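You operate a simulated robot arm through the tools that you are given. There is no shell and no other tool. Be economical: measure what you need, move in short steps, check, and stop when the job is done.

You are at the controls of a simulated two-armed robot. One attempt, no reset.

JOB
Clear the press, then load the bracket and bearing from the bench.
Fine: the finished bracket goes on the blue base on the bench; push the loaded tray in.

It is judged by the outcome, as a careful person would: the job done as asked, and still so three seconds after it is handed in. It fails if anything else is knocked over, pushed out of place, dropped, spilled or broken.

ROBOT AND FRAMES
Two 7-joint arms with fingered hands on one trunk, on a base that drives. Base frame: it is fixed to the floor where the robot stands at the start and does not move with it; the origin is under the middle of the robot, x ahead of it, y to its left, z up; the surface under the hand at the start is at about z = 82. Units: cm, rad, N and s.
The left shoulder is at the start at [7, 14.9, 113.5], the right one opposite. With the tool pointing down near the work surface each hand reaches from about 42 to 80 cm from the robot's upright axis, wherever it stands, measured 20 degrees to its own side. Places, roughly: bore of the cast bracket on the bench [60, 10, 80]; press lever [50, -10, 110]; press tray [60, -10, 80]; press tray top [60, -10, 80]; top of the blue base on the bench [60, 30, 80]. Payload 3.6 kg a hand.
Tool frame (each hand has its own): the origin (TCP) lies between the finger pads and is the grasp point; the fingertips stand 2.5 cm ahead of it; z points along the fingers, y is the line along which they close. The gripper opens to 8.8 cm. The gripper's body begins 2.9 cm behind the TCP. The gripper is a hand of 4 fingers: y runs from the thumb to the fingers, the wrist lies at [-1.3, -9.7, -16.2] in the tool frame, and closing takes about 1.5 s.
Orientation is that of the tool frame in the base frame, as a unit quaternion [w, x, y, z]. With the fingers straight down and the wrist toward the robot, the tool's x, y and z point along [0, 1, 0], [1, 0, 0] and [0, 0, -1] of the base frame.

CONTROLS
- The arms move only by the tool servo_tool. It takes "left_rows", "right_rows" or both (then of equal length, played together; a hand with none holds still); each is a list of rows, each an object of numbers (a shift or turn left out is 0, a gripper value left out holds the last): "dx", "dy", "dz": the shift along the base's x, y, z in cm; "wx", "wy", "wz": the turn, a rotation vector about the base's x, y, z in degrees; "fingers": the opening, from 0 (shut) to 1 (fully open). In form: [{"dx": .., "dy": .., "dz": .., "wx": .., "wy": .., "wz": .., "fingers": ..}, ...]. A call has 1 to 10 rows; each row is the pose to reach, as a shift and turn from the pose commanded when the call began. A row lasts 0.2 s, in which the tool goes at most 5 cm and 0.15 rad; a call with a longer step from one row to the next is refused whole, and so is a gripper value outside its range. A pose out of reach is approached as far as the arm can. The call stops where the force on the tool passes 90 N (or 10 N more than at its start, if that is more) or the arm is blocked; 0.2 s more then pass. The fingers move at their own pace (about 4.5 cm/s each) and stop on an object; they squeeze with about 23 N. The grip force told is the motor's: it shows also when the fingers shut on nothing. Time passes only in rows, and 0.2 s behind the last, so rows that repeat a pose let the fingers close. It gives the time, the measured TCP pose, the force on the tool (base axes), the opening and the grip force at its end, in the units of the frame above (readings bear some noise), with the torque about the TCP (base axes, N m) and any sound that the robot's microphone picked up.
- Cameras (640 x 400 px; columns grow to the right, rows downward): "scene" is now at [13.59, 1.89, 136.04]; the picture's right is [0.24, -0.97, 0.00], its down [-0.56, -0.14, -0.82] and it looks along [0.79, 0.20, -0.58] (base axes); focal length 260 px, centre (320, 200). "left" rides on the left gripper at [-6.4, -8.3, -9.8] in its tool frame; the picture's right is [-0.62, -0.37, 0.69], its down [0.71, -0.63, 0.30] and it looks along [0.32, 0.68, 0.65] (tool axes); focal length 265 px, centre (320, 200). "right" rides on the right gripper at [6.4, -8.3, -9.8] in its tool frame; the picture's right is [-0.62, 0.37, -0.69], its down [-0.71, -0.63, 0.30] and it looks along [-0.32, 0.68, 0.65] (tool axes); focal length 265 px, centre (320, 200). There is no depth. A picture from a camera that has moved, and an enlarged one, comes with that camera's place and axes in the base frame and with its lens.
- camera(camera): a new picture of that camera. The clock stands still meanwhile.
- lift_body(by): slides the trunk up (or, below 0, down) by that many cm; the arms and the scene camera ride with it, the base frame stays. It gives what a move gives, with no picture.
- drive_base(legs): drives the robot by 1 to 6 legs, each [ahead, left, turn to the left] in cm, cm and rad, along the robot's own axes; the way and the turn of a leg run together, so that a leg with both is an arc; at most 150 cm and 3.142 rad a leg. The arms and the cameras ride along, it lands a little off, and it stops where it bumps. It gives what a move gives.
- grasp_type(shape, hand): the hand has 4 fingers and takes this shape, open, in about a second: jaw (thumb against the fingers, like two jaws); tri (thumb and two fingers); tip (a fingertip pinch); poke (one finger out to press); point (the index stretched); flat (the hand flat); cup (the hand cupped); fist (a fist). The gripper value then closes the fingers along that shape, each until it touches; the sizes above hold for jaw. It gives what a move gives, with no picture.
- pan_tilt(pan, tilt): turns the head with the scene camera to pan (to the left, within 1.501 rad either way) and tilt (down, from -0.506 to 1.204), counted from straight ahead of the robot. It gives what a move gives.
- zoom(camera, box): a new picture of the part [left, top, right, bottom] of that camera's present view, enlarged. The clock stands still meanwhile.
- job_done(): hands the job in; it is judged then, once.

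Work in short steps. Places have to be worked out from the pictures, the camera data and where the tool is seen: move nearer, look again, correct. Check each grasp and each placing, and mend what went wrong. You have 120 turns and 100 pictures in all, those below and enlarged ones among them. Open the grippers and draw the arms clear of the work before you hand the job in, unless the task says otherwise; then end with one line.

The tools are called after "Request:" as a command line: name --argument value ..., lists and objects as JSON in quotes. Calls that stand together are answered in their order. servo_tool: Moves the arms, as the interface text tells. Its arguments: {"type":"object","properties":{"left_rows":{"type":"array"},"right_rows":{"type":"array"}},"required":[]} The other tools are called the same way: lift_body (by) slides the trunk up or down; grasp_type (shape, hand) gives the hand a shape; drive_base (legs) drives the base; pan_tilt (pan, tilt) turns the head that bears the scene camera; camera (camera) takes a picture; zoom (camera, box) takes an enlarged picture of a part of a camera's view; job_done () hands the job in.

At the start:

```text
time_s: 0.0
left_tool_pos: [47.86, 30.39, 117.08]
left_orientation: [0.0, 0.707, 0.707, 0.0]
left_wrist_force: [0.1, -0.1, -0.1]
left_wrist_torque: [-0.03, -0.02, 0.01]
left_finger_gap: 8.76
left_grip_force: 0.1
left_shape: jaw
right_tool_pos: [53.75, -18.41, 117.13]
right_orientation: [0.0, 0.707, 0.707, 0.0]
right_wrist_force: [0.3, -0.3, -0.5]
right_wrist_torque: [0.06, -0.01, -0.03]
right_finger_gap: 8.77
right_grip_force: 0.0
right_shape: jaw
trunk travel left (down, up): [-62.5, 31.5]
robot x, y, heading: [0.25, 0.31, -0.005]
head pan, tilt: [0.244, 0.618]
```

scene: 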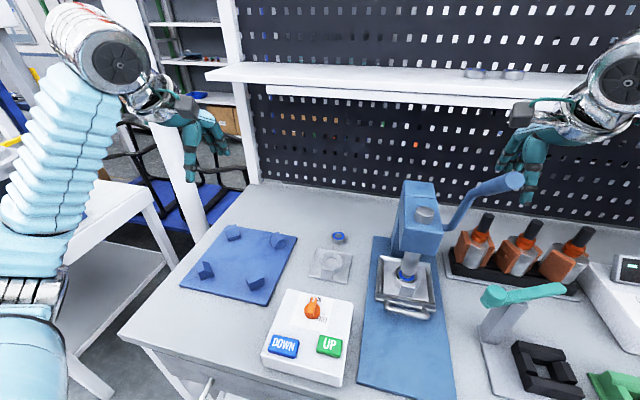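
right: 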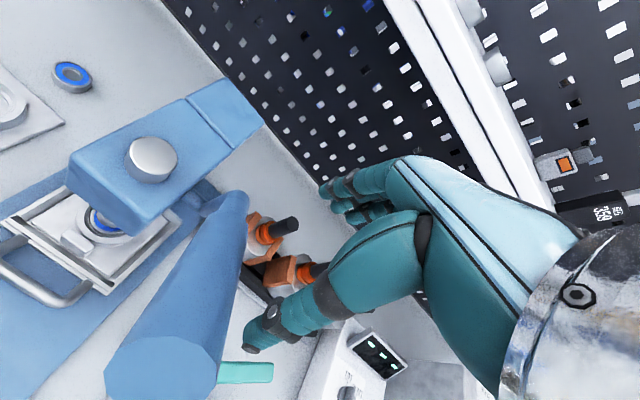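
left: 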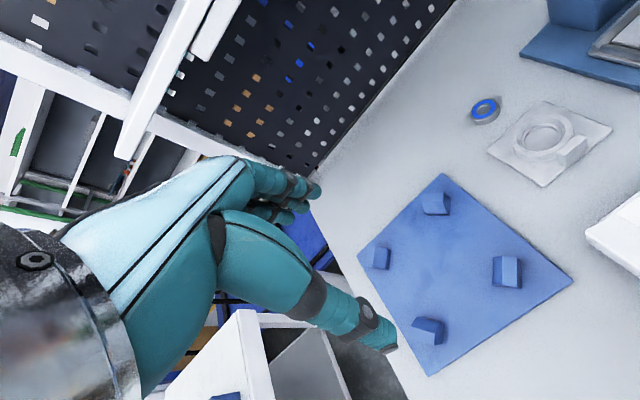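

The press holds a finished bracket on its tray, with the raw bracket and bearing behind the button box. I'll enlarge the key parts first.

Request:
zoom --camera "scene" --box '[340, 170, 500, 330]'

Request:
zoom --camera "scene" --box '[170, 200, 370, 325]'

Request:
zoom --camera "right" --box '[0, 60, 260, 320]'

```text
2.50 times, centred on (420, 250) of scene
camera zoom: at [13.59, 1.89, 136.04], right [0.24, -0.97, 0.0], down [-0.56, -0.14, -0.82], along [0.79, 0.2, -0.58], focal length 650 px, centre (70, 75)
```

zoom: 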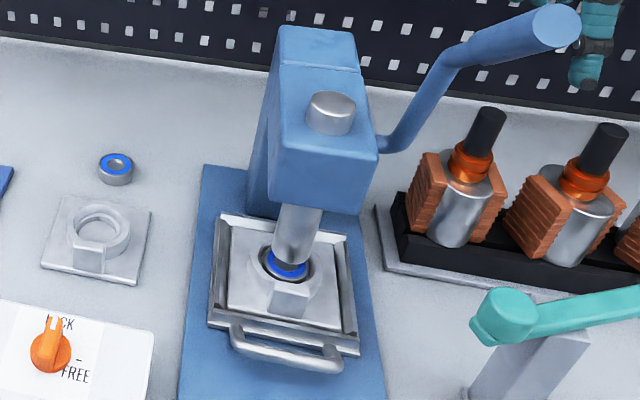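

```text
3.20 times, centred on (270, 262) of scene
camera zoom: at [13.59, 1.89, 136.04], right [0.24, -0.97, 0.0], down [-0.56, -0.14, -0.82], along [0.79, 0.2, -0.58], focal length 832 px, centre (480, 0)
```

zoom: 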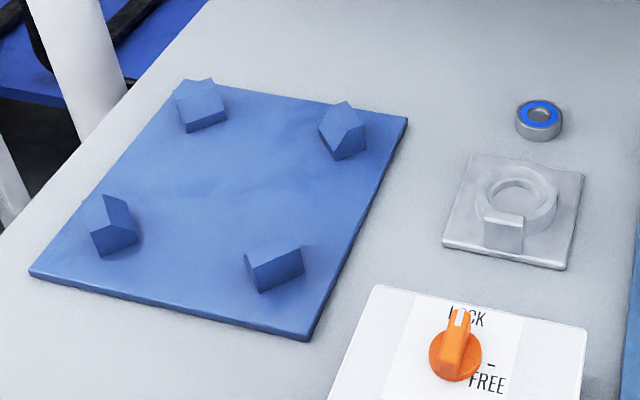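

```text
1.54 times, centred on (130, 190) of right
camera zoom: at [45.55, -11.92, 126.98], right [0.37, -0.62, 0.69], down [-0.63, -0.71, -0.3], along [0.68, -0.32, -0.65], focal length 408 px, centre (612, 215)
```

zoom: 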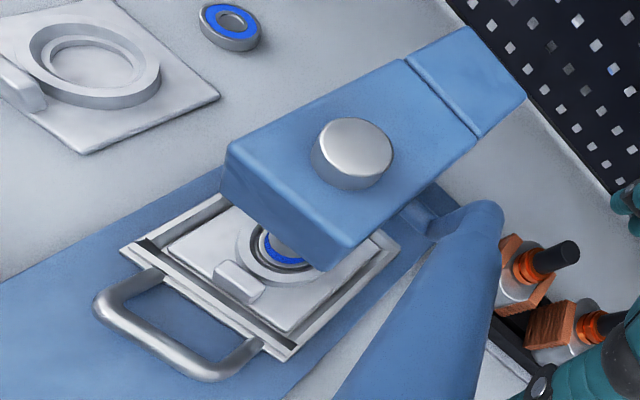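

Now the control box and lever in detail.

Request:
zoom --camera "scene" --box '[250, 280, 370, 395]'

Request:
zoom --camera "scene" --box '[480, 220, 640, 400]'

```text
3.48 times, centred on (310, 338) of scene
camera zoom: at [13.59, 1.89, 136.04], right [0.24, -0.97, 0.0], down [-0.56, -0.14, -0.82], along [0.79, 0.2, -0.58], focal length 905 px, centre (355, -278)
```

zoom: 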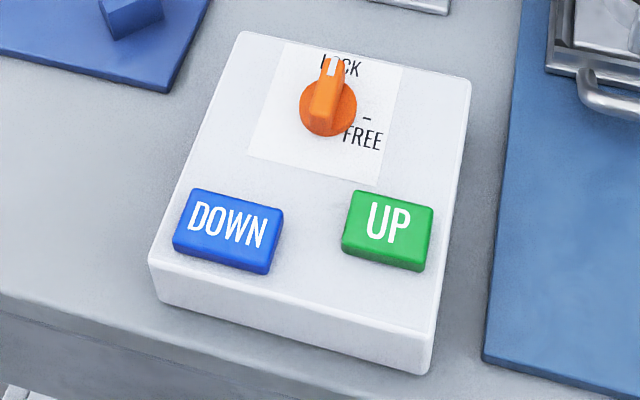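

```text
2.22 times, centred on (560, 310) of scene
camera zoom: at [13.59, 1.89, 136.04], right [0.24, -0.97, 0.0], down [-0.56, -0.14, -0.82], along [0.79, 0.2, -0.58], focal length 578 px, centre (-213, -44)
```

zoom: 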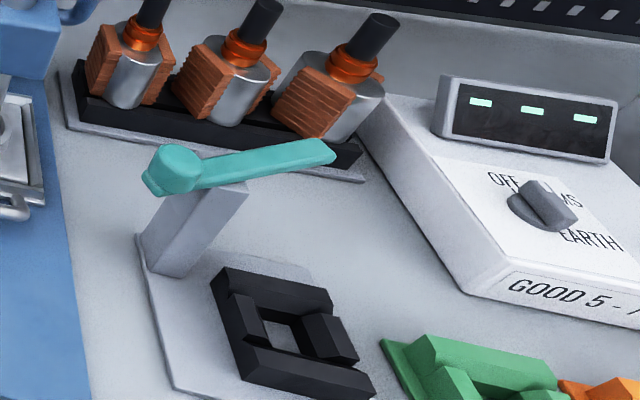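

The knob points at LOCK, and the lever end stands near (46,-15,118), close to the right hand. I'll move the right hand sideways and up, clear of the lever, before driving back.

Request:
servo_tool --right_rows '[{"dy": -3, "dz": 3}, {"dy": -7, "dz": 5}, {"dy": -11, "dz": 6}, {"dy": -14, "dz": 6}]'

Request:
drive_base --legs '[[-15, 0, 0]]'

Request:
camera --camera "scene"

```text
time_s: 1.0
left_tool_pos: [47.7, 30.11, 117.28]
left_orientation: [0.0, 0.707, 0.707, 0.001]
left_wrist_force: [-0.2, -0.3, 0.5]
left_wrist_torque: [0.02, 0.01, -0.01]
left_finger_gap: 8.77
left_grip_force: 0.0
left_shape: jaw
right_tool_pos: [53.51, -32.58, 123.07]
right_orientation: [0.0, 0.706, 0.708, 0.001]
right_wrist_force: [0.6, 0.3, -0.6]
right_wrist_torque: [0.03, -0.02, 0.02]
right_finger_gap: 8.76
right_grip_force: 0.1
right_shape: jaw
trunk travel left (down, up): [-62.5, 31.5]
robot x, y, heading: [-0.18, -0.14, -0.004]
head pan, tilt: [0.244, 0.618]
```

```text
time_s: 3.5
left_tool_pos: [33.08, 30.24, 117.17]
left_orientation: [0.001, 0.707, 0.707, -0.001]
left_wrist_force: [-0.2, 0.8, 0.2]
left_wrist_torque: [0.02, 0.01, -0.01]
left_finger_gap: 8.78
left_grip_force: 0.0
left_shape: jaw
right_tool_pos: [38.95, -32.25, 123.1]
right_orientation: [-0.001, 0.707, 0.707, 0.0]
right_wrist_force: [0.1, 0.3, 0.0]
right_wrist_torque: [0.02, 0.02, -0.02]
right_finger_gap: 8.74
right_grip_force: 0.0
right_shape: jaw
trunk travel left (down, up): [-62.5, 31.5]
robot x, y, heading: [-14.9, -0.12, 0.004]
head pan, tilt: [0.244, 0.618]
```

```text
91 pictures are left
camera scene: at [-1.51, 1.93, 136.03], right [0.24, -0.97, 0.0], down [-0.56, -0.14, -0.81], along [0.79, 0.2, -0.58], focal length 260 px, centre (320, 200)
```

scene: 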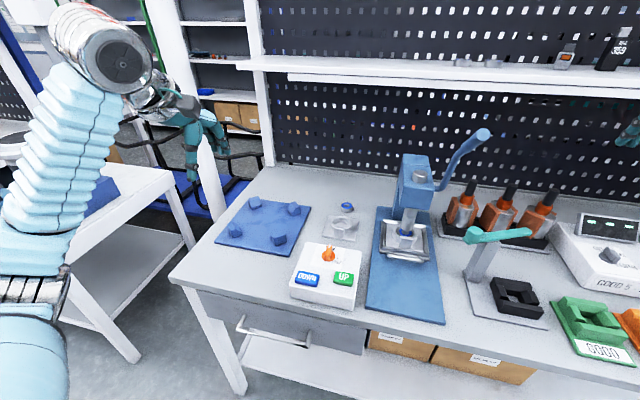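

The bench is a fixed one, so UP and DOWN must belong to the press. I'll lower the trunk some to see beneath the press head.

Request:
lift_body --by -18

Request:
zoom --camera "scene" --box '[340, 90, 500, 250]'

Request:
camera --camera "scene"

```text
time_s: 5.5
left_tool_pos: [32.98, 30.17, 99.16]
left_orientation: [0.0, 0.707, 0.707, 0.0]
left_wrist_force: [-0.1, -0.2, 0.2]
left_wrist_torque: [0.02, 0.0, 0.01]
left_finger_gap: 8.77
left_grip_force: 0.1
left_shape: jaw
right_tool_pos: [38.68, -32.34, 105.09]
right_orientation: [-0.001, 0.707, 0.707, -0.001]
right_wrist_force: [-0.6, -0.1, 0.0]
right_wrist_torque: [-0.04, 0.01, -0.03]
right_finger_gap: 8.77
right_grip_force: 0.0
right_shape: jaw
trunk travel left (down, up): [-44.5, 49.5]
robot x, y, heading: [-14.99, -0.04, -0.001]
head pan, tilt: [0.244, 0.618]
```

```text
2.50 times, centred on (420, 170) of scene
camera zoom: at [-1.72, 1.89, 118.06], right [0.24, -0.97, 0.0], down [-0.56, -0.14, -0.82], along [0.79, 0.2, -0.58], focal length 650 px, centre (70, 275)
```

zoom: 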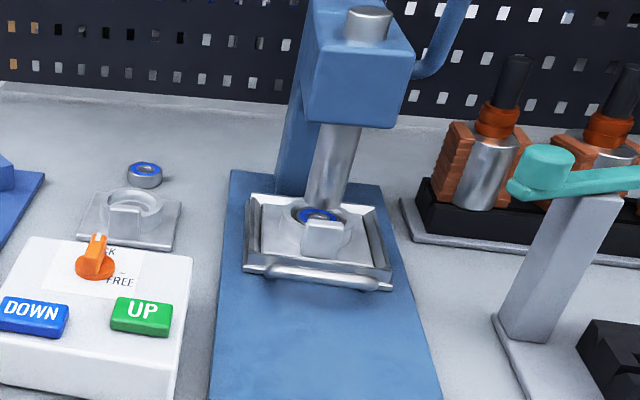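

```text
89 pictures are left
camera scene: at [-1.72, 1.89, 118.06], right [0.24, -0.97, 0.0], down [-0.56, -0.14, -0.82], along [0.79, 0.2, -0.58], focal length 260 px, centre (320, 200)
```

scene: 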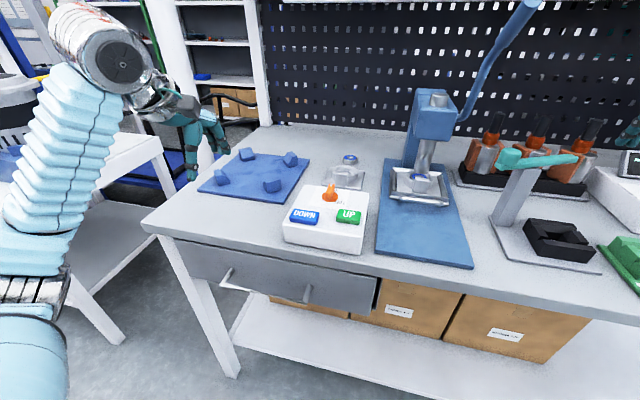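

The ram is down on the bearing. Two views put the knob at about (42.3,10.6,87.5), pointing +x, with UP at about (36,5.7,87.6). I'll bring the left hand above the knob, turning its closing line to lie along y.

Request:
servo_tool --left_rows '[{"dx": 1, "dy": -2, "wz": 8.5}, {"dx": 2, "dy": -4, "wz": 17}, {"dx": 3, "dy": -6, "wz": 25.5}, {"dx": 4, "dy": -8, "wz": 34}, {"dx": 5, "dy": -10, "wz": 42.5}, {"dx": 6, "dy": -12, "wz": 51}, {"dx": 7, "dy": -14, "wz": 59.5}, {"dx": 8, "dy": -16, "wz": 68}, {"dx": 9, "dy": -18, "wz": 76.5}, {"dx": 9.3, "dy": -19.6, "wz": 85}]'

Request:
servo_tool --left_rows '[{"wz": 5}, {"wz": 5}]'

Request:
camera --camera "left"

Request:
camera --camera "scene"

```text
time_s: 7.8
left_tool_pos: [42.35, 10.44, 99.3]
left_orientation: [0.002, 0.043, 0.999, 0.001]
left_wrist_force: [0.3, -0.1, -0.3]
left_wrist_torque: [0.02, 0.03, 0.01]
left_finger_gap: 8.75
left_grip_force: 0.1
left_shape: jaw
right_tool_pos: [38.62, -32.5, 104.98]
right_orientation: [0.0, 0.708, 0.707, 0.001]
right_wrist_force: [1.0, -1.0, -0.8]
right_wrist_torque: [0.01, -0.01, 0.01]
right_finger_gap: 8.78
right_grip_force: 0.1
right_shape: jaw
trunk travel left (down, up): [-44.5, 49.5]
robot x, y, heading: [-15.44, 0.18, 0.0]
head pan, tilt: [0.244, 0.618]
```

```text
time_s: 8.3
left_tool_pos: [42.19, 10.77, 99.23]
left_orientation: [0.002, 0.001, 1.0, -0.001]
left_wrist_force: [-0.3, 0.7, -0.3]
left_wrist_torque: [0.01, 0.02, 0.0]
left_finger_gap: 8.78
left_grip_force: 0.1
left_shape: jaw
right_tool_pos: [38.69, -32.33, 105.12]
right_orientation: [0.001, 0.707, 0.707, -0.001]
right_wrist_force: [-0.8, -0.3, -1.0]
right_wrist_torque: [-0.01, 0.01, -0.01]
right_finger_gap: 8.77
right_grip_force: 0.1
right_shape: jaw
trunk travel left (down, up): [-44.5, 49.5]
robot x, y, heading: [-15.45, -0.11, 0.0]
head pan, tilt: [0.244, 0.618]
```

```text
88 pictures are left
camera left: at [48.6, 2.3, 108.95], right [0.62, -0.37, -0.69], down [-0.71, -0.63, -0.3], along [-0.32, 0.68, -0.65], focal length 265 px, centre (320, 200)
```

left: 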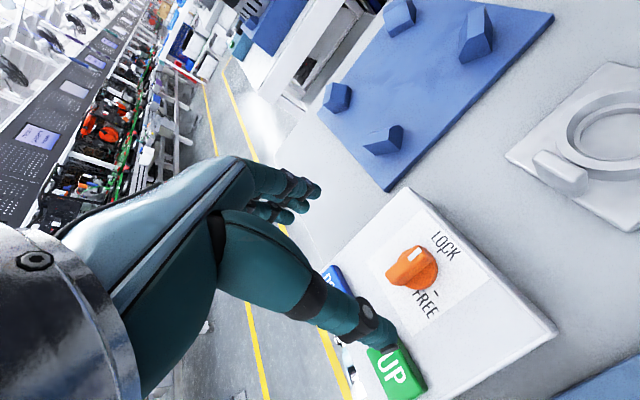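

```text
87 pictures are left
camera scene: at [-1.7, 1.96, 118.05], right [0.24, -0.97, 0.0], down [-0.56, -0.14, -0.82], along [0.79, 0.2, -0.58], focal length 260 px, centre (320, 200)
```

scene: 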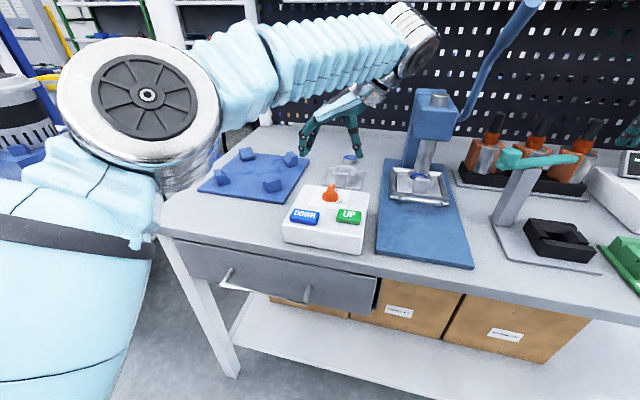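

The hand is above the knob. I'll zoom on the knob for its orientation and exact centre.

Request:
zoom --camera "left" --box '[350, 210, 510, 310]'

```text
4.00 times, centred on (430, 260) of left
camera zoom: at [48.6, 2.3, 108.95], right [0.62, -0.37, -0.69], down [-0.71, -0.63, -0.3], along [-0.32, 0.68, -0.65], focal length 1062 px, centre (-120, -40)
```

zoom: 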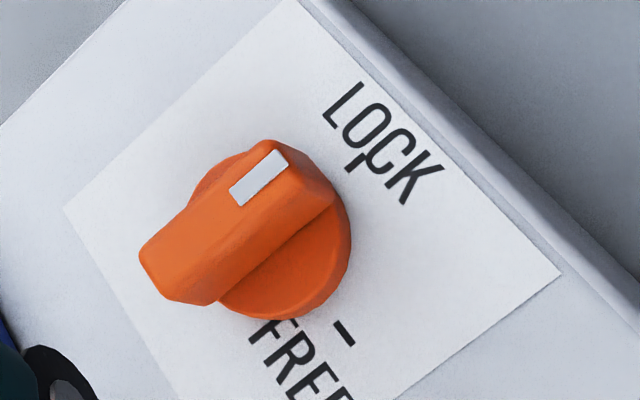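

Knob centre is about (42.2,10.85) and FREE lies about 90° clockwise. I'll descend over the ridge and close.

Request:
servo_tool --left_rows '[{"dz": -3, "dy": 0.1}, {"dz": -6, "dy": 0.1}, {"dz": -8, "dy": 0.1}, {"dz": -9, "dy": 0.1}, {"dz": -9.5, "dy": 0.1}]'

Request:
camera --camera "left"

```text
time_s: 9.6
left_tool_pos: [42.06, 10.72, 89.88]
left_orientation: [0.0, 0.001, 1.0, 0.0]
left_wrist_force: [0.4, 0.2, -0.1]
left_wrist_torque: [-0.01, -0.01, 0.03]
left_finger_gap: 8.75
left_grip_force: 0.1
left_shape: jaw
right_tool_pos: [38.56, -32.42, 105.12]
right_orientation: [0.0, 0.707, 0.707, -0.001]
right_wrist_force: [0.4, 0.3, 0.4]
right_wrist_torque: [0.01, -0.01, 0.02]
right_finger_gap: 8.77
right_grip_force: 0.0
right_shape: jaw
trunk travel left (down, up): [-44.5, 49.5]
robot x, y, heading: [-14.89, 0.2, 0.003]
head pan, tilt: [0.244, 0.618]
```

```text
85 pictures are left
camera left: at [48.53, 2.3, 99.45], right [0.62, -0.37, -0.69], down [-0.71, -0.63, -0.3], along [-0.32, 0.68, -0.65], focal length 265 px, centre (320, 200)
```

left: 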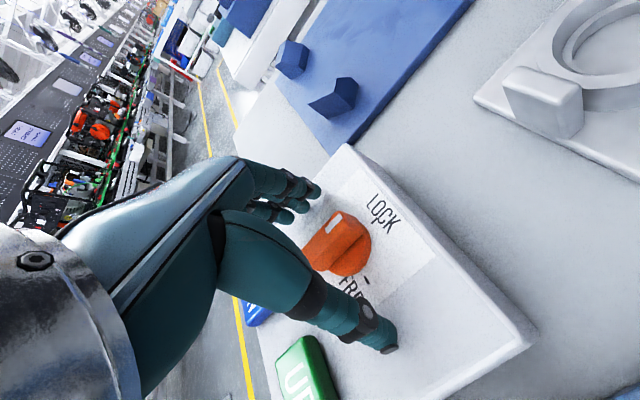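

The knob sits between thumb and fingers. I'll go slightly lower and close.

Request:
servo_tool --left_rows '[{"dz": -0.4, "dx": 0.2, "dy": 0.1}, {"dz": -0.4, "dx": 0.2, "dy": 0.1, "fingers": 0}, {"dz": -0.4, "dx": 0.2, "dy": 0.1}, {"dz": -0.4, "dx": 0.2, "dy": 0.1}, {"dz": -0.4, "dx": 0.2, "dy": 0.1}, {"dz": -0.4, "dx": 0.2, "dy": 0.1}, {"dz": -0.4, "dx": 0.2, "dy": 0.1}, {"dz": -0.4, "dx": 0.2, "dy": 0.1}, {"dz": -0.4, "dx": 0.2, "dy": 0.1}]'

Request:
camera --camera "left"

```text
time_s: 11.6
left_tool_pos: [42.38, 10.59, 89.63]
left_orientation: [0.003, 0.001, 1.0, 0.001]
left_wrist_force: [5.3, -9.4, 21.4]
left_wrist_torque: [0.0, -0.19, 0.01]
left_finger_gap: 2.95
left_grip_force: 22.7
left_shape: jaw
right_tool_pos: [38.71, -32.5, 105.13]
right_orientation: [0.0, 0.707, 0.707, 0.001]
right_wrist_force: [-0.5, 0.0, 0.5]
right_wrist_torque: [0.01, 0.02, 0.01]
right_finger_gap: 8.75
right_grip_force: 0.1
right_shape: jaw
trunk travel left (down, up): [-44.5, 49.5]
robot x, y, heading: [-15.18, -0.29, -0.004]
head pan, tilt: [0.244, 0.618]
```

```text
84 pictures are left
camera left: at [48.6, 2.26, 99.3], right [0.62, -0.37, -0.69], down [-0.71, -0.63, -0.31], along [-0.32, 0.69, -0.65], focal length 265 px, centre (320, 200)
```

left: 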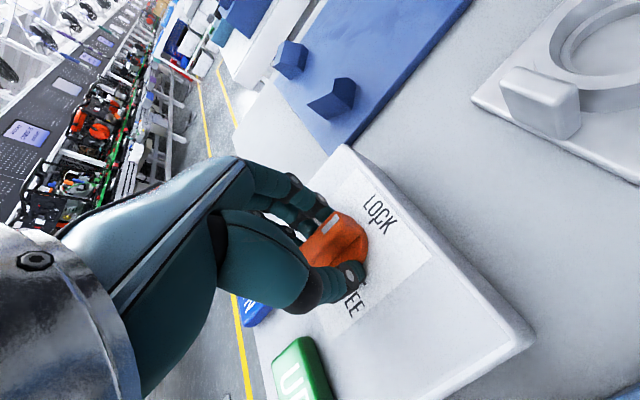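

It grips at 2.95 cm with a slight push down. I'll ease up a little and turn clockwise.

Request:
servo_tool --left_rows '[{"dz": 0.2, "wz": -8.5}, {"dz": 0.2, "wz": -17}, {"dz": 0.2, "wz": -25.5}, {"dz": 0.2, "wz": -34}, {"dz": 0.2, "wz": -42.5}, {"dz": 0.2, "wz": -51}, {"dz": 0.2, "wz": -59.5}, {"dz": 0.2, "wz": -68}, {"dz": 0.2, "wz": -76.5}, {"dz": 0.2, "wz": -85}]'

Request:
servo_tool --left_rows '[{"wz": -7}, {"wz": -7}]'

Request:
zoom --camera "scene" --box '[270, 120, 390, 260]'

Request:
camera --camera "left"

```text
time_s: 13.8
left_tool_pos: [42.21, 10.93, 89.86]
left_orientation: [0.004, 0.676, 0.736, 0.002]
left_wrist_force: [-3.7, 1.6, 20.0]
left_wrist_torque: [-0.03, -0.15, 0.08]
left_finger_gap: 2.58
left_grip_force: 23.0
left_shape: jaw
right_tool_pos: [38.39, -32.42, 105.2]
right_orientation: [0.001, 0.708, 0.706, 0.001]
right_wrist_force: [0.6, -0.3, -0.1]
right_wrist_torque: [0.05, 0.02, -0.01]
right_finger_gap: 8.77
right_grip_force: 0.1
right_shape: jaw
trunk travel left (down, up): [-44.5, 49.5]
robot x, y, heading: [-14.92, -0.04, 0.001]
head pan, tilt: [0.244, 0.618]
```

```text
time_s: 14.3
left_tool_pos: [42.13, 10.98, 89.87]
left_orientation: [0.003, 0.719, 0.695, 0.002]
left_wrist_force: [-2.9, 4.5, 21.0]
left_wrist_torque: [0.06, -0.15, 0.16]
left_finger_gap: 2.61
left_grip_force: 23.2
left_shape: jaw
right_tool_pos: [38.42, -32.25, 105.23]
right_orientation: [0.001, 0.707, 0.707, 0.001]
right_wrist_force: [0.6, 0.1, -1.0]
right_wrist_torque: [0.01, 0.0, 0.02]
right_finger_gap: 8.76
right_grip_force: 0.1
right_shape: jaw
trunk travel left (down, up): [-44.5, 49.5]
robot x, y, heading: [-15.11, -0.1, -0.001]
head pan, tilt: [0.244, 0.618]
```

```text
2.86 times, centred on (330, 190) of scene
camera zoom: at [-2.05, 1.9, 118.1], right [0.24, -0.97, 0.0], down [-0.56, -0.14, -0.82], along [0.79, 0.2, -0.58], focal length 743 px, centre (291, 229)
```

zoom: 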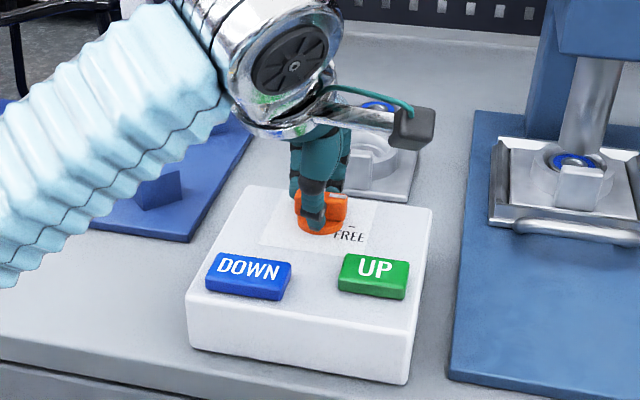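

```text
82 pictures are left
camera left: at [33.45, 4.75, 99.55], right [-0.39, -0.61, -0.69], down [-0.6, 0.74, -0.31], along [0.7, 0.3, -0.65], focal length 265 px, centre (320, 200)
```

left: 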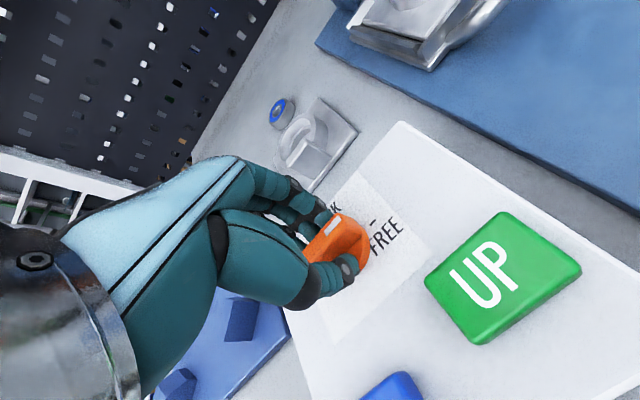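

The knob turned with the hand towards FREE. I'll open, rise and check.

Request:
servo_tool --left_rows '[{"fingers": 1}, {"fingers": 1}, {"fingers": 1}, {"fingers": 1}, {"fingers": 1}, {"fingers": 1}, {"fingers": 1}, {"dz": 3}, {"dz": 7}, {"dz": 10}]'

Request:
camera --camera "left"

```text
time_s: 16.6
left_tool_pos: [42.4, 10.87, 99.61]
left_orientation: [0.0, 0.719, 0.695, 0.001]
left_wrist_force: [0.4, 0.0, 0.2]
left_wrist_torque: [-0.01, 0.01, -0.01]
left_finger_gap: 8.8
left_grip_force: 0.1
left_shape: jaw
right_tool_pos: [38.79, -32.47, 105.07]
right_orientation: [-0.001, 0.707, 0.707, 0.0]
right_wrist_force: [0.1, 0.3, 0.4]
right_wrist_torque: [-0.03, 0.0, -0.02]
right_finger_gap: 8.77
right_grip_force: 0.1
right_shape: jaw
trunk travel left (down, up): [-44.5, 49.5]
robot x, y, heading: [-15.72, 0.15, -0.004]
head pan, tilt: [0.244, 0.618]
```

```text
81 pictures are left
camera left: at [33.75, 4.63, 109.36], right [-0.39, -0.61, -0.69], down [-0.6, 0.74, -0.3], along [0.69, 0.3, -0.65], focal length 265 px, centre (320, 200)
```

left: 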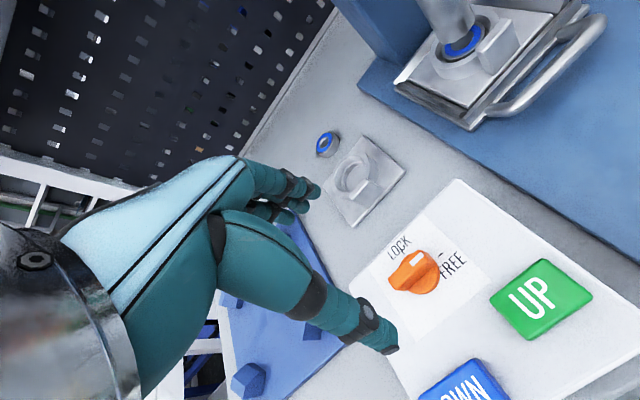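

I'll zoom to verify the knob points at the FREE tick.

Request:
zoom --camera "left" --box '[360, 220, 480, 310]'

```text
4.44 times, centred on (420, 265) of left
camera zoom: at [33.75, 4.63, 109.36], right [-0.39, -0.61, -0.69], down [-0.6, 0.74, -0.3], along [0.69, 0.3, -0.65], focal length 1180 px, centre (-124, -89)
```

zoom: 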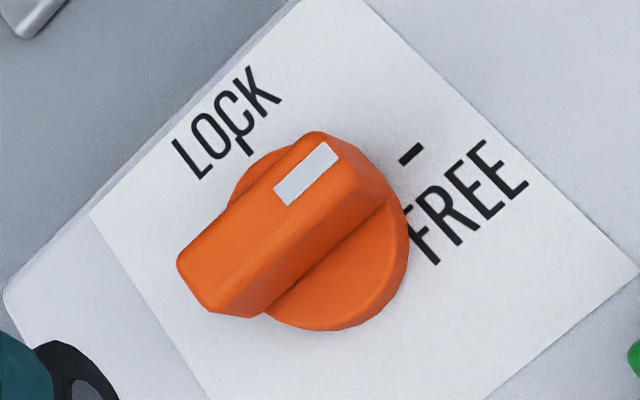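

The knob now points at FREE. Next I'll move over UP at (36.1,5.7) with the fingers shut.

Request:
servo_tool --left_rows '[{"dx": -2, "dy": -2, "fingers": 0}, {"dx": -4, "dy": -4}, {"dx": -6.3, "dy": -5.2}, {"dx": -6.3, "dy": -5.2}, {"dx": -6.3, "dy": -5.2}, {"dx": -6.3, "dy": -5.2}, {"dx": -6.3, "dy": -5.2}, {"dx": -6.3, "dy": -5.2, "dz": -3}, {"dx": -6.3, "dy": -5.2, "dz": -6}]'

Request:
camera --camera "left"

Request:
zoom --camera "scene" --box '[270, 120, 460, 260]'

```text
time_s: 18.6
left_tool_pos: [36.0, 5.66, 93.51]
left_orientation: [0.0, 0.719, 0.695, 0.0]
left_wrist_force: [0.2, 0.1, 0.0]
left_wrist_torque: [0.0, -0.01, 0.0]
left_finger_gap: 0.03
left_grip_force: 23.1
left_shape: jaw
right_tool_pos: [38.66, -32.43, 105.07]
right_orientation: [0.0, 0.706, 0.708, -0.001]
right_wrist_force: [-0.3, -0.3, -0.3]
right_wrist_torque: [0.01, -0.03, 0.02]
right_finger_gap: 8.75
right_grip_force: 0.0
right_shape: jaw
trunk travel left (down, up): [-44.5, 49.5]
robot x, y, heading: [-15.27, 0.06, -0.001]
head pan, tilt: [0.244, 0.618]
```

```text
79 pictures are left
camera left: at [27.33, -0.49, 103.21], right [-0.39, -0.61, -0.69], down [-0.6, 0.74, -0.31], along [0.7, 0.3, -0.65], focal length 265 px, centre (320, 200)
```

left: 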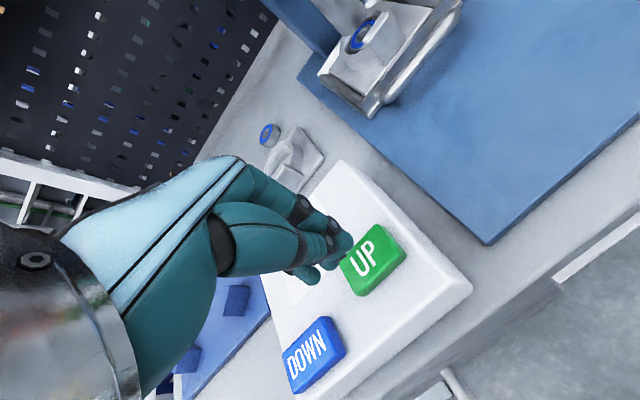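

```text
2.86 times, centred on (365, 190) of scene
camera zoom: at [-1.67, 1.9, 118.05], right [0.24, -0.97, 0.0], down [-0.56, -0.14, -0.82], along [0.79, 0.2, -0.58], focal length 743 px, centre (191, 229)
```

zoom: 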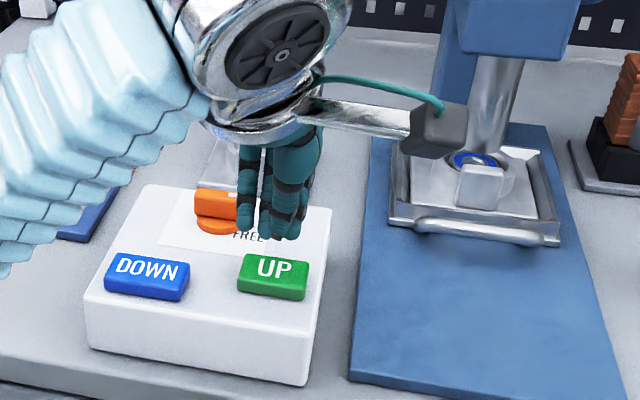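

Aligned over UP. I'll press down gently in small steps.

Request:
servo_tool --left_rows '[{"dz": -1.5}, {"dz": -2.5}, {"dz": -3.2}, {"dz": -3.6}, {"dz": -4}, {"dz": -4.4}]'

Request:
zoom --camera "scene" --box '[270, 120, 460, 260]'

```text
time_s: 19.9
left_tool_pos: [35.93, 5.8, 89.8]
left_orientation: [0.01, 0.719, 0.695, 0.005]
left_wrist_force: [8.1, 4.3, 42.8]
left_wrist_torque: [0.15, -0.24, 0.02]
left_finger_gap: 0.0
left_grip_force: 23.1
left_shape: jaw
right_tool_pos: [38.4, -32.28, 105.35]
right_orientation: [0.001, 0.707, 0.707, 0.001]
right_wrist_force: [-0.4, -0.6, 0.2]
right_wrist_torque: [-0.04, -0.02, 0.03]
right_finger_gap: 8.75
right_grip_force: 0.2
right_shape: jaw
trunk travel left (down, up): [-44.5, 49.5]
robot x, y, heading: [-15.36, -0.19, -0.001]
head pan, tilt: [0.244, 0.618]
```

```text
2.86 times, centred on (365, 190) of scene
camera zoom: at [-2.07, 1.9, 118.16], right [0.24, -0.97, 0.0], down [-0.56, -0.14, -0.82], along [0.79, 0.2, -0.58], focal length 743 px, centre (191, 229)
```

zoom: 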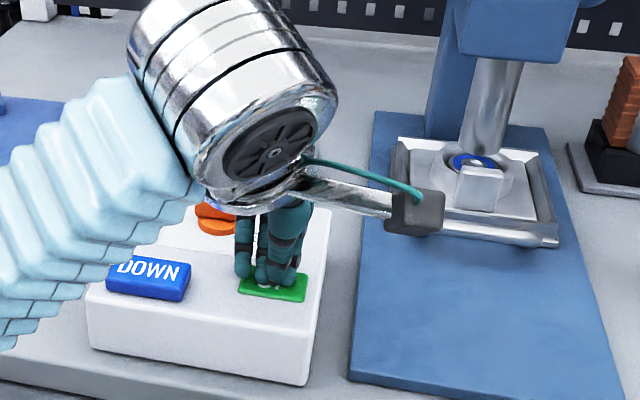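

The button is pressed in at 43 N. I'll hold it a while and watch the ram.

Request:
servo_tool --left_rows '[{"dz": 0}, {"dz": 0}, {"dz": 0}, {"dz": 0}, {"dz": 0}, {"dz": 0}, {"dz": 0}, {"dz": 0}]'

Request:
zoom --camera "scene" --box '[270, 80, 490, 260]'

```text
time_s: 21.8
left_tool_pos: [35.92, 5.72, 89.72]
left_orientation: [0.009, 0.719, 0.695, 0.005]
left_wrist_force: [7.7, 2.4, 44.8]
left_wrist_torque: [0.1, -0.24, 0.01]
left_finger_gap: 0.0
left_grip_force: 22.5
left_shape: jaw
right_tool_pos: [38.3, -32.34, 105.28]
right_orientation: [0.001, 0.707, 0.707, 0.001]
right_wrist_force: [-0.8, -0.4, 1.1]
right_wrist_torque: [0.04, -0.02, 0.0]
right_finger_gap: 8.77
right_grip_force: 0.1
right_shape: jaw
trunk travel left (down, up): [-44.5, 49.5]
robot x, y, heading: [-15.16, -0.23, -0.0]
head pan, tilt: [0.244, 0.618]
```

```text
2.22 times, centred on (380, 170) of scene
camera zoom: at [-2.11, 1.86, 118.11], right [0.24, -0.97, 0.0], down [-0.56, -0.14, -0.82], along [0.79, 0.2, -0.58], focal length 578 px, centre (187, 267)
```

zoom: 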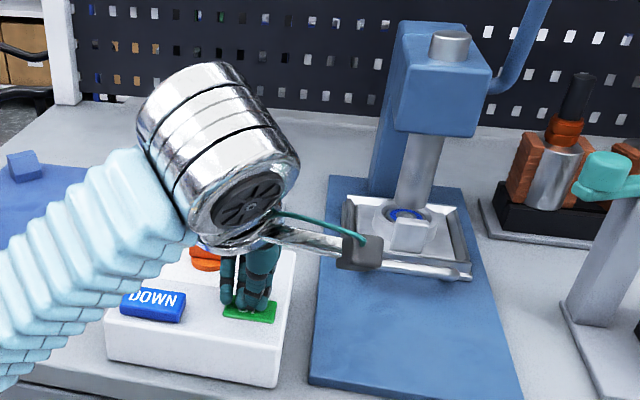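

No clear change yet. I'll release the button and compare.

Request:
servo_tool --left_rows '[{"dz": 1}, {"dz": 3}, {"dz": 6}, {"dz": 8}]'

Request:
zoom --camera "scene" --box '[340, 60, 520, 220]'

```text
time_s: 22.8
left_tool_pos: [36.06, 5.68, 96.98]
left_orientation: [-0.002, 0.719, 0.695, 0.0]
left_wrist_force: [-0.1, -0.3, 0.5]
left_wrist_torque: [0.02, -0.01, -0.01]
left_finger_gap: 0.0
left_grip_force: 23.5
left_shape: jaw
right_tool_pos: [38.72, -32.3, 105.1]
right_orientation: [0.001, 0.707, 0.707, 0.0]
right_wrist_force: [-0.6, -0.3, -0.6]
right_wrist_torque: [0.0, 0.02, 0.0]
right_finger_gap: 8.79
right_grip_force: 0.1
right_shape: jaw
trunk travel left (down, up): [-44.5, 49.5]
robot x, y, heading: [-15.12, -0.2, -0.001]
head pan, tilt: [0.244, 0.618]
```

```text
2.50 times, centred on (430, 140) of scene
camera zoom: at [-1.65, 1.85, 118.03], right [0.24, -0.97, 0.0], down [-0.56, -0.14, -0.82], along [0.79, 0.2, -0.58], focal length 650 px, centre (45, 350)
```

zoom: 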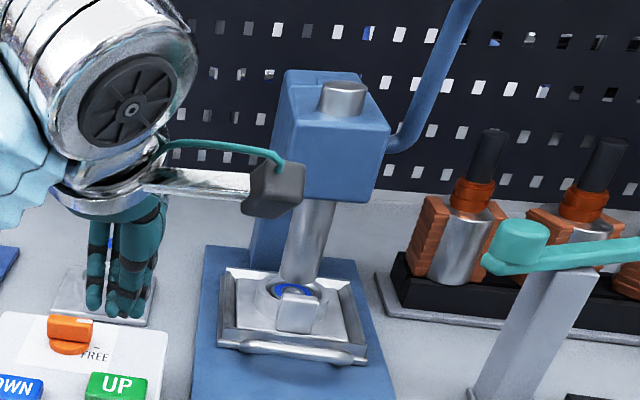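

The ram doesn't look changed. I'll look much closer at the ram and tray.

Request:
zoom --camera "scene" --box '[420, 150, 500, 210]'

Request:
camera --camera "left"

```text
6.67 times, centred on (460, 180) of scene
camera zoom: at [-1.65, 1.85, 118.03], right [0.24, -0.97, 0.0], down [-0.56, -0.14, -0.82], along [0.79, 0.2, -0.58], focal length 1734 px, centre (-613, 333)
```

zoom: 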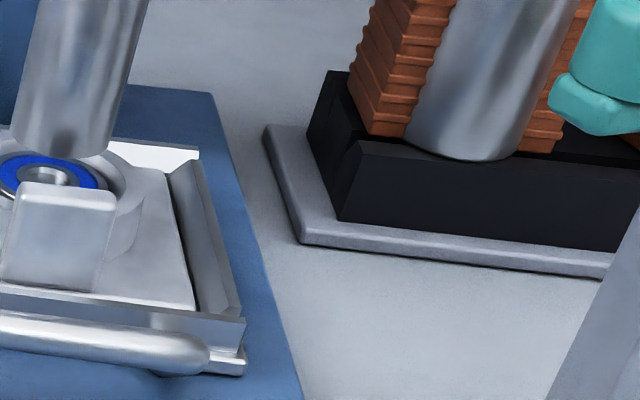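

```text
73 pictures are left
camera left: at [27.39, -0.52, 106.69], right [-0.39, -0.61, -0.69], down [-0.61, 0.74, -0.3], along [0.69, 0.3, -0.66], focal length 265 px, centre (320, 200)
```

left: 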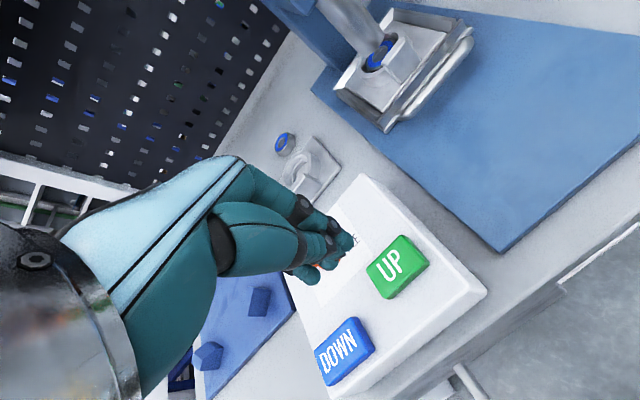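

The bearing's hole is visible in front of the ram, so the ram hangs about 2 cm clear of it, the knob is FREE and the tray should slide. I put the handle bar at about (47.7,-8.1,85.4). I'll withdraw the left hand and bring the right hand round in front of the lever and teal clamp.

Request:
servo_tool --left_rows '[{"dy": 4, "dz": 2}, {"dy": 8, "dz": 3}, {"dy": 12, "dz": 3}, {"dy": 16, "dz": 3}, {"dy": 20, "dz": 3}, {"dy": 24, "dz": 3}, {"dy": 24, "dz": 3, "fingers": 1}]' --right_rows '[{"dx": -4}, {"dx": -4, "dy": 4.5}, {"dx": -4, "dy": 9}, {"dx": -4, "dy": 13.5}, {"dx": -4, "dy": 18}, {"dx": -4, "dy": 22}, {"dx": -4, "dy": 24.3}]'

Request:
servo_tool --right_rows '[{"dz": -4}, {"dz": -8}, {"dx": 4, "dz": -8}, {"dx": 8, "dz": -9}, {"dx": 11, "dz": -9}]'

Request:
camera --camera "right"

Request:
camera --camera "scene"

```text
time_s: 24.4
left_tool_pos: [36.14, 29.78, 100.19]
left_orientation: [0.0, 0.72, 0.694, 0.0]
left_wrist_force: [0.8, 1.6, 0.3]
left_wrist_torque: [-0.01, -0.01, -0.01]
left_finger_gap: 8.61
left_grip_force: 0.1
left_shape: jaw
right_tool_pos: [34.83, -7.94, 105.03]
right_orientation: [0.0, 0.706, 0.708, 0.0]
right_wrist_force: [0.6, -0.6, 0.1]
right_wrist_torque: [0.0, 0.02, 0.0]
right_finger_gap: 8.78
right_grip_force: 0.1
right_shape: jaw
trunk travel left (down, up): [-44.5, 49.5]
robot x, y, heading: [-15.12, -0.11, 0.001]
head pan, tilt: [0.244, 0.618]
```

```text
time_s: 25.6
left_tool_pos: [36.24, 29.86, 100.31]
left_orientation: [0.001, 0.719, 0.695, 0.0]
left_wrist_force: [0.5, 0.1, 0.1]
left_wrist_torque: [0.02, 0.0, 0.01]
left_finger_gap: 8.78
left_grip_force: 0.1
left_shape: jaw
right_tool_pos: [45.81, -8.03, 95.97]
right_orientation: [0.001, 0.707, 0.707, -0.001]
right_wrist_force: [-0.2, 0.2, -0.2]
right_wrist_torque: [0.0, -0.02, 0.02]
right_finger_gap: 8.77
right_grip_force: 0.0
right_shape: jaw
trunk travel left (down, up): [-44.5, 49.5]
robot x, y, heading: [-15.21, -0.21, -0.001]
head pan, tilt: [0.244, 0.618]
```

```text
72 pictures are left
camera right: at [37.67, -1.65, 105.74], right [0.37, -0.62, 0.69], down [-0.63, -0.72, -0.3], along [0.68, -0.32, -0.65], focal length 265 px, centre (320, 200)
```

right: 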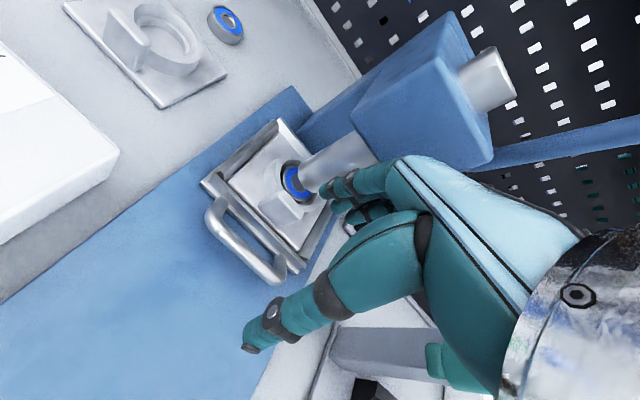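

```text
71 pictures are left
camera scene: at [-1.69, 1.95, 118.05], right [0.24, -0.97, 0.0], down [-0.56, -0.14, -0.82], along [0.79, 0.2, -0.58], focal length 260 px, centre (320, 200)
```

scene: 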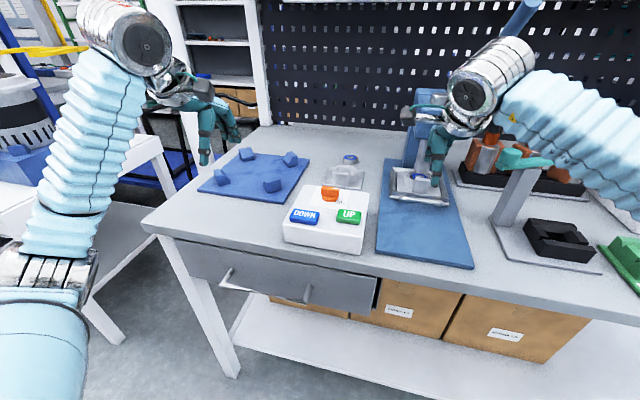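

The ram is clearly up. I'll check the gap behind the handle bar.

Request:
zoom --camera "right" --box '[190, 100, 350, 300]'

```text
2.00 times, centred on (270, 200) of right
camera zoom: at [37.67, -1.65, 105.74], right [0.37, -0.62, 0.69], down [-0.63, -0.72, -0.3], along [0.68, -0.32, -0.65], focal length 531 px, centre (420, 200)
```

zoom: 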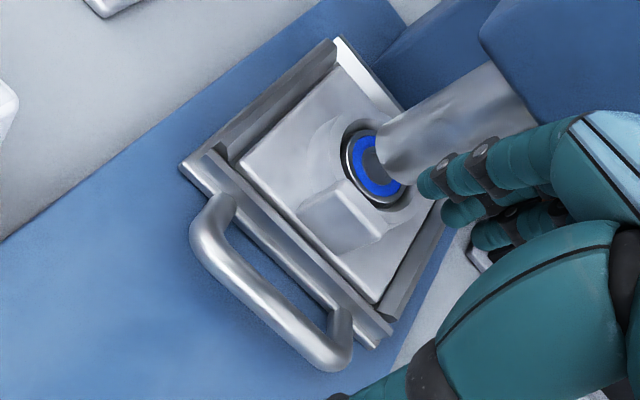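

The slot behind the bar is about 1.5 cm. I'll part-close the hand to 3 cm and go to just above the handle.

Request:
servo_tool --right_rows '[{"dx": 1.0, "dy": 0.2, "fingers": 0.35}, {"dx": 1.5, "dy": 0.2}, {"dx": 1.5, "dy": 0.2}, {"dx": 1.5, "dy": 0.2}, {"dx": 1.5, "dy": 0.2}, {"dx": 1.5, "dy": 0.2}, {"dx": 1.5, "dy": 0.2, "dz": -3}, {"dx": 1.5, "dy": 0.2, "dz": -6}]'

Request:
camera --camera "right"

Request:
zoom --camera "scene" --box '[370, 130, 490, 230]'

```text
time_s: 27.4
left_tool_pos: [36.23, 29.73, 100.31]
left_orientation: [0.0, 0.719, 0.695, 0.001]
left_wrist_force: [0.0, 0.2, -0.3]
left_wrist_torque: [0.02, -0.02, -0.01]
left_finger_gap: 8.79
left_grip_force: 0.1
left_shape: jaw
right_tool_pos: [47.13, -7.83, 90.0]
right_orientation: [0.0, 0.707, 0.708, 0.0]
right_wrist_force: [-0.1, -0.3, -0.5]
right_wrist_torque: [0.01, -0.02, 0.01]
right_finger_gap: 3.12
right_grip_force: 0.0
right_shape: jaw
trunk travel left (down, up): [-44.5, 49.5]
robot x, y, heading: [-14.96, -0.01, -0.001]
head pan, tilt: [0.244, 0.618]
```

```text
69 pictures are left
camera right: at [38.93, -1.42, 99.67], right [0.37, -0.62, 0.69], down [-0.63, -0.72, -0.3], along [0.68, -0.32, -0.65], focal length 265 px, centre (320, 200)
```

right: 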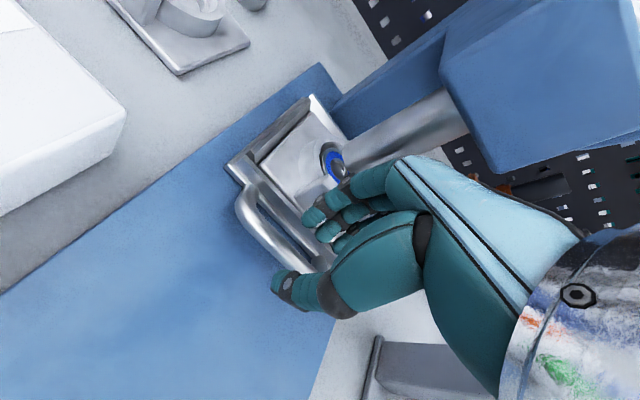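

```text
4.00 times, centred on (430, 180) of scene
camera zoom: at [-1.67, 1.87, 118.05], right [0.24, -0.97, 0.0], down [-0.56, -0.14, -0.82], along [0.79, 0.2, -0.58], focal length 1041 px, centre (-120, 280)
```

zoom: 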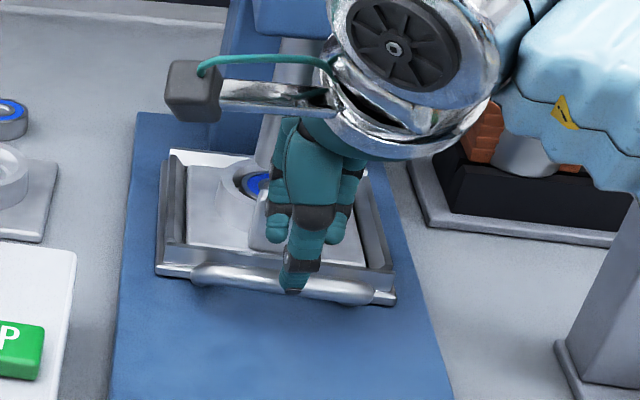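

Estimate: bar centre x≈47.8, tray lip at x≈49.6. I'll ease the fingers down into the slot in small steps.

Request:
servo_tool --right_rows '[{"dx": -0.2, "dz": -0.8}, {"dx": -0.2, "dz": -1.4}, {"dx": -0.2, "dz": -1.9}, {"dx": -0.2, "dz": -2.3}]'

Request:
zoom --camera "right" --box '[200, 120, 400, 320]'

```text
time_s: 28.4
left_tool_pos: [36.19, 29.77, 100.28]
left_orientation: [0.0, 0.719, 0.695, 0.0]
left_wrist_force: [0.6, 0.0, -0.9]
left_wrist_torque: [0.0, 0.01, 0.01]
left_finger_gap: 8.8
left_grip_force: 0.0
left_shape: jaw
right_tool_pos: [46.99, -7.81, 87.67]
right_orientation: [0.0, 0.707, 0.708, 0.0]
right_wrist_force: [-0.1, 1.1, -0.2]
right_wrist_torque: [0.0, -0.02, 0.02]
right_finger_gap: 3.14
right_grip_force: 0.1
right_shape: jaw
trunk travel left (down, up): [-44.5, 49.5]
robot x, y, heading: [-15.58, 0.19, -0.004]
head pan, tilt: [0.244, 0.618]
```

```text
2.00 times, centred on (300, 220) of right
camera zoom: at [38.8, -1.47, 97.53], right [0.37, -0.62, 0.69], down [-0.63, -0.72, -0.3], along [0.68, -0.32, -0.65], focal length 531 px, centre (360, 160)
```

zoom: 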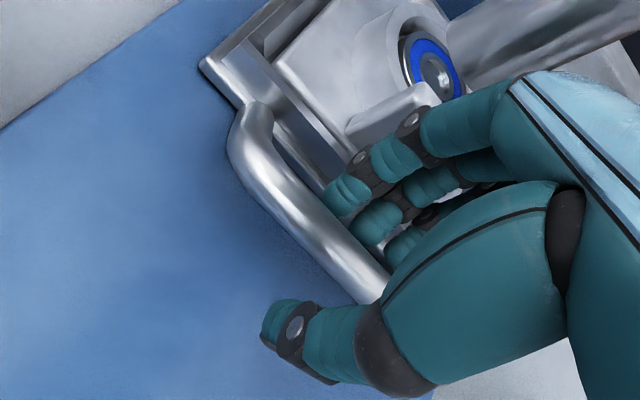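

The fingers are behind the bar with no contact force. I'll go down 0.8 more and close.

Request:
servo_tool --right_rows '[{"dz": -0.4}, {"dz": -0.8}, {"dz": -0.8, "fingers": 0}, {"dz": -0.8}, {"dz": -0.8}, {"dz": -0.8}, {"dz": -0.8}]'

Request:
zoom --camera "right" --box '[200, 120, 400, 320]'

```text
time_s: 29.9
left_tool_pos: [36.24, 29.83, 100.21]
left_orientation: [0.0, 0.72, 0.694, -0.001]
left_wrist_force: [0.0, 0.4, 0.0]
left_wrist_torque: [-0.02, 0.02, -0.01]
left_finger_gap: 8.8
left_grip_force: 0.0
left_shape: jaw
right_tool_pos: [47.07, -7.97, 86.64]
right_orientation: [-0.001, 0.706, 0.708, -0.002]
right_wrist_force: [-3.8, -0.3, -11.7]
right_wrist_torque: [0.03, 0.1, 0.09]
right_finger_gap: 0.28
right_grip_force: 22.4
right_shape: jaw
trunk travel left (down, up): [-44.5, 49.5]
robot x, y, heading: [-15.15, 0.04, 0.002]
head pan, tilt: [0.244, 0.618]
```

```text
2.00 times, centred on (300, 220) of right
camera zoom: at [38.84, -1.49, 96.47], right [0.37, -0.62, 0.69], down [-0.63, -0.72, -0.3], along [0.68, -0.32, -0.66], focal length 531 px, centre (360, 160)
```

zoom: 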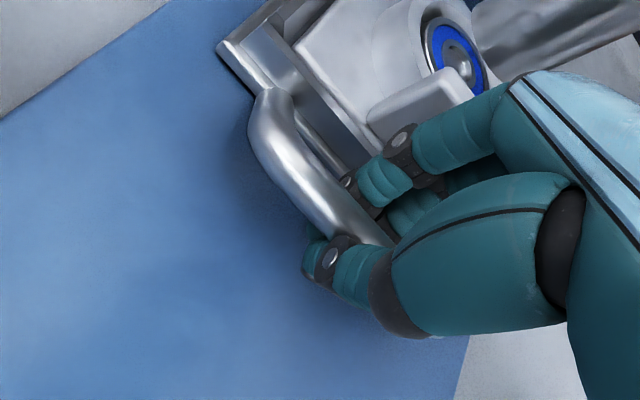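

The handle is held. I'll pull the tray toward the robot slowly, watching the force.

Request:
servo_tool --right_rows '[{"dx": -0.5}, {"dx": -1}, {"dx": -1.5}, {"dx": -2}, {"dx": -2.5}, {"dx": -3}, {"dx": -3.5}, {"dx": -4}]'

Request:
zoom --camera "scene" --box '[340, 100, 520, 260]'

```text
time_s: 31.8
left_tool_pos: [36.43, 29.79, 100.15]
left_orientation: [-0.001, 0.719, 0.695, -0.001]
left_wrist_force: [0.6, 0.4, 0.4]
left_wrist_torque: [0.01, -0.02, -0.03]
left_finger_gap: 8.78
left_grip_force: 0.1
left_shape: jaw
right_tool_pos: [43.19, -7.92, 86.72]
right_orientation: [-0.002, 0.708, 0.707, -0.003]
right_wrist_force: [0.0, 3.1, -21.3]
right_wrist_torque: [0.08, 0.09, 0.09]
right_finger_gap: 0.27
right_grip_force: 22.8
right_shape: jaw
trunk travel left (down, up): [-44.5, 49.5]
robot x, y, heading: [-15.15, -0.43, -0.005]
head pan, tilt: [0.244, 0.618]
```

```text
2.50 times, centred on (430, 180) of scene
camera zoom: at [-1.38, 1.89, 118.0], right [0.24, -0.97, 0.0], down [-0.56, -0.14, -0.81], along [0.79, 0.2, -0.58], focal length 650 px, centre (45, 250)
```

zoom: 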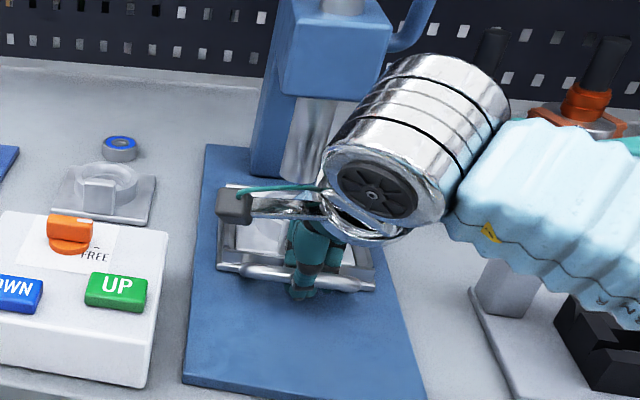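

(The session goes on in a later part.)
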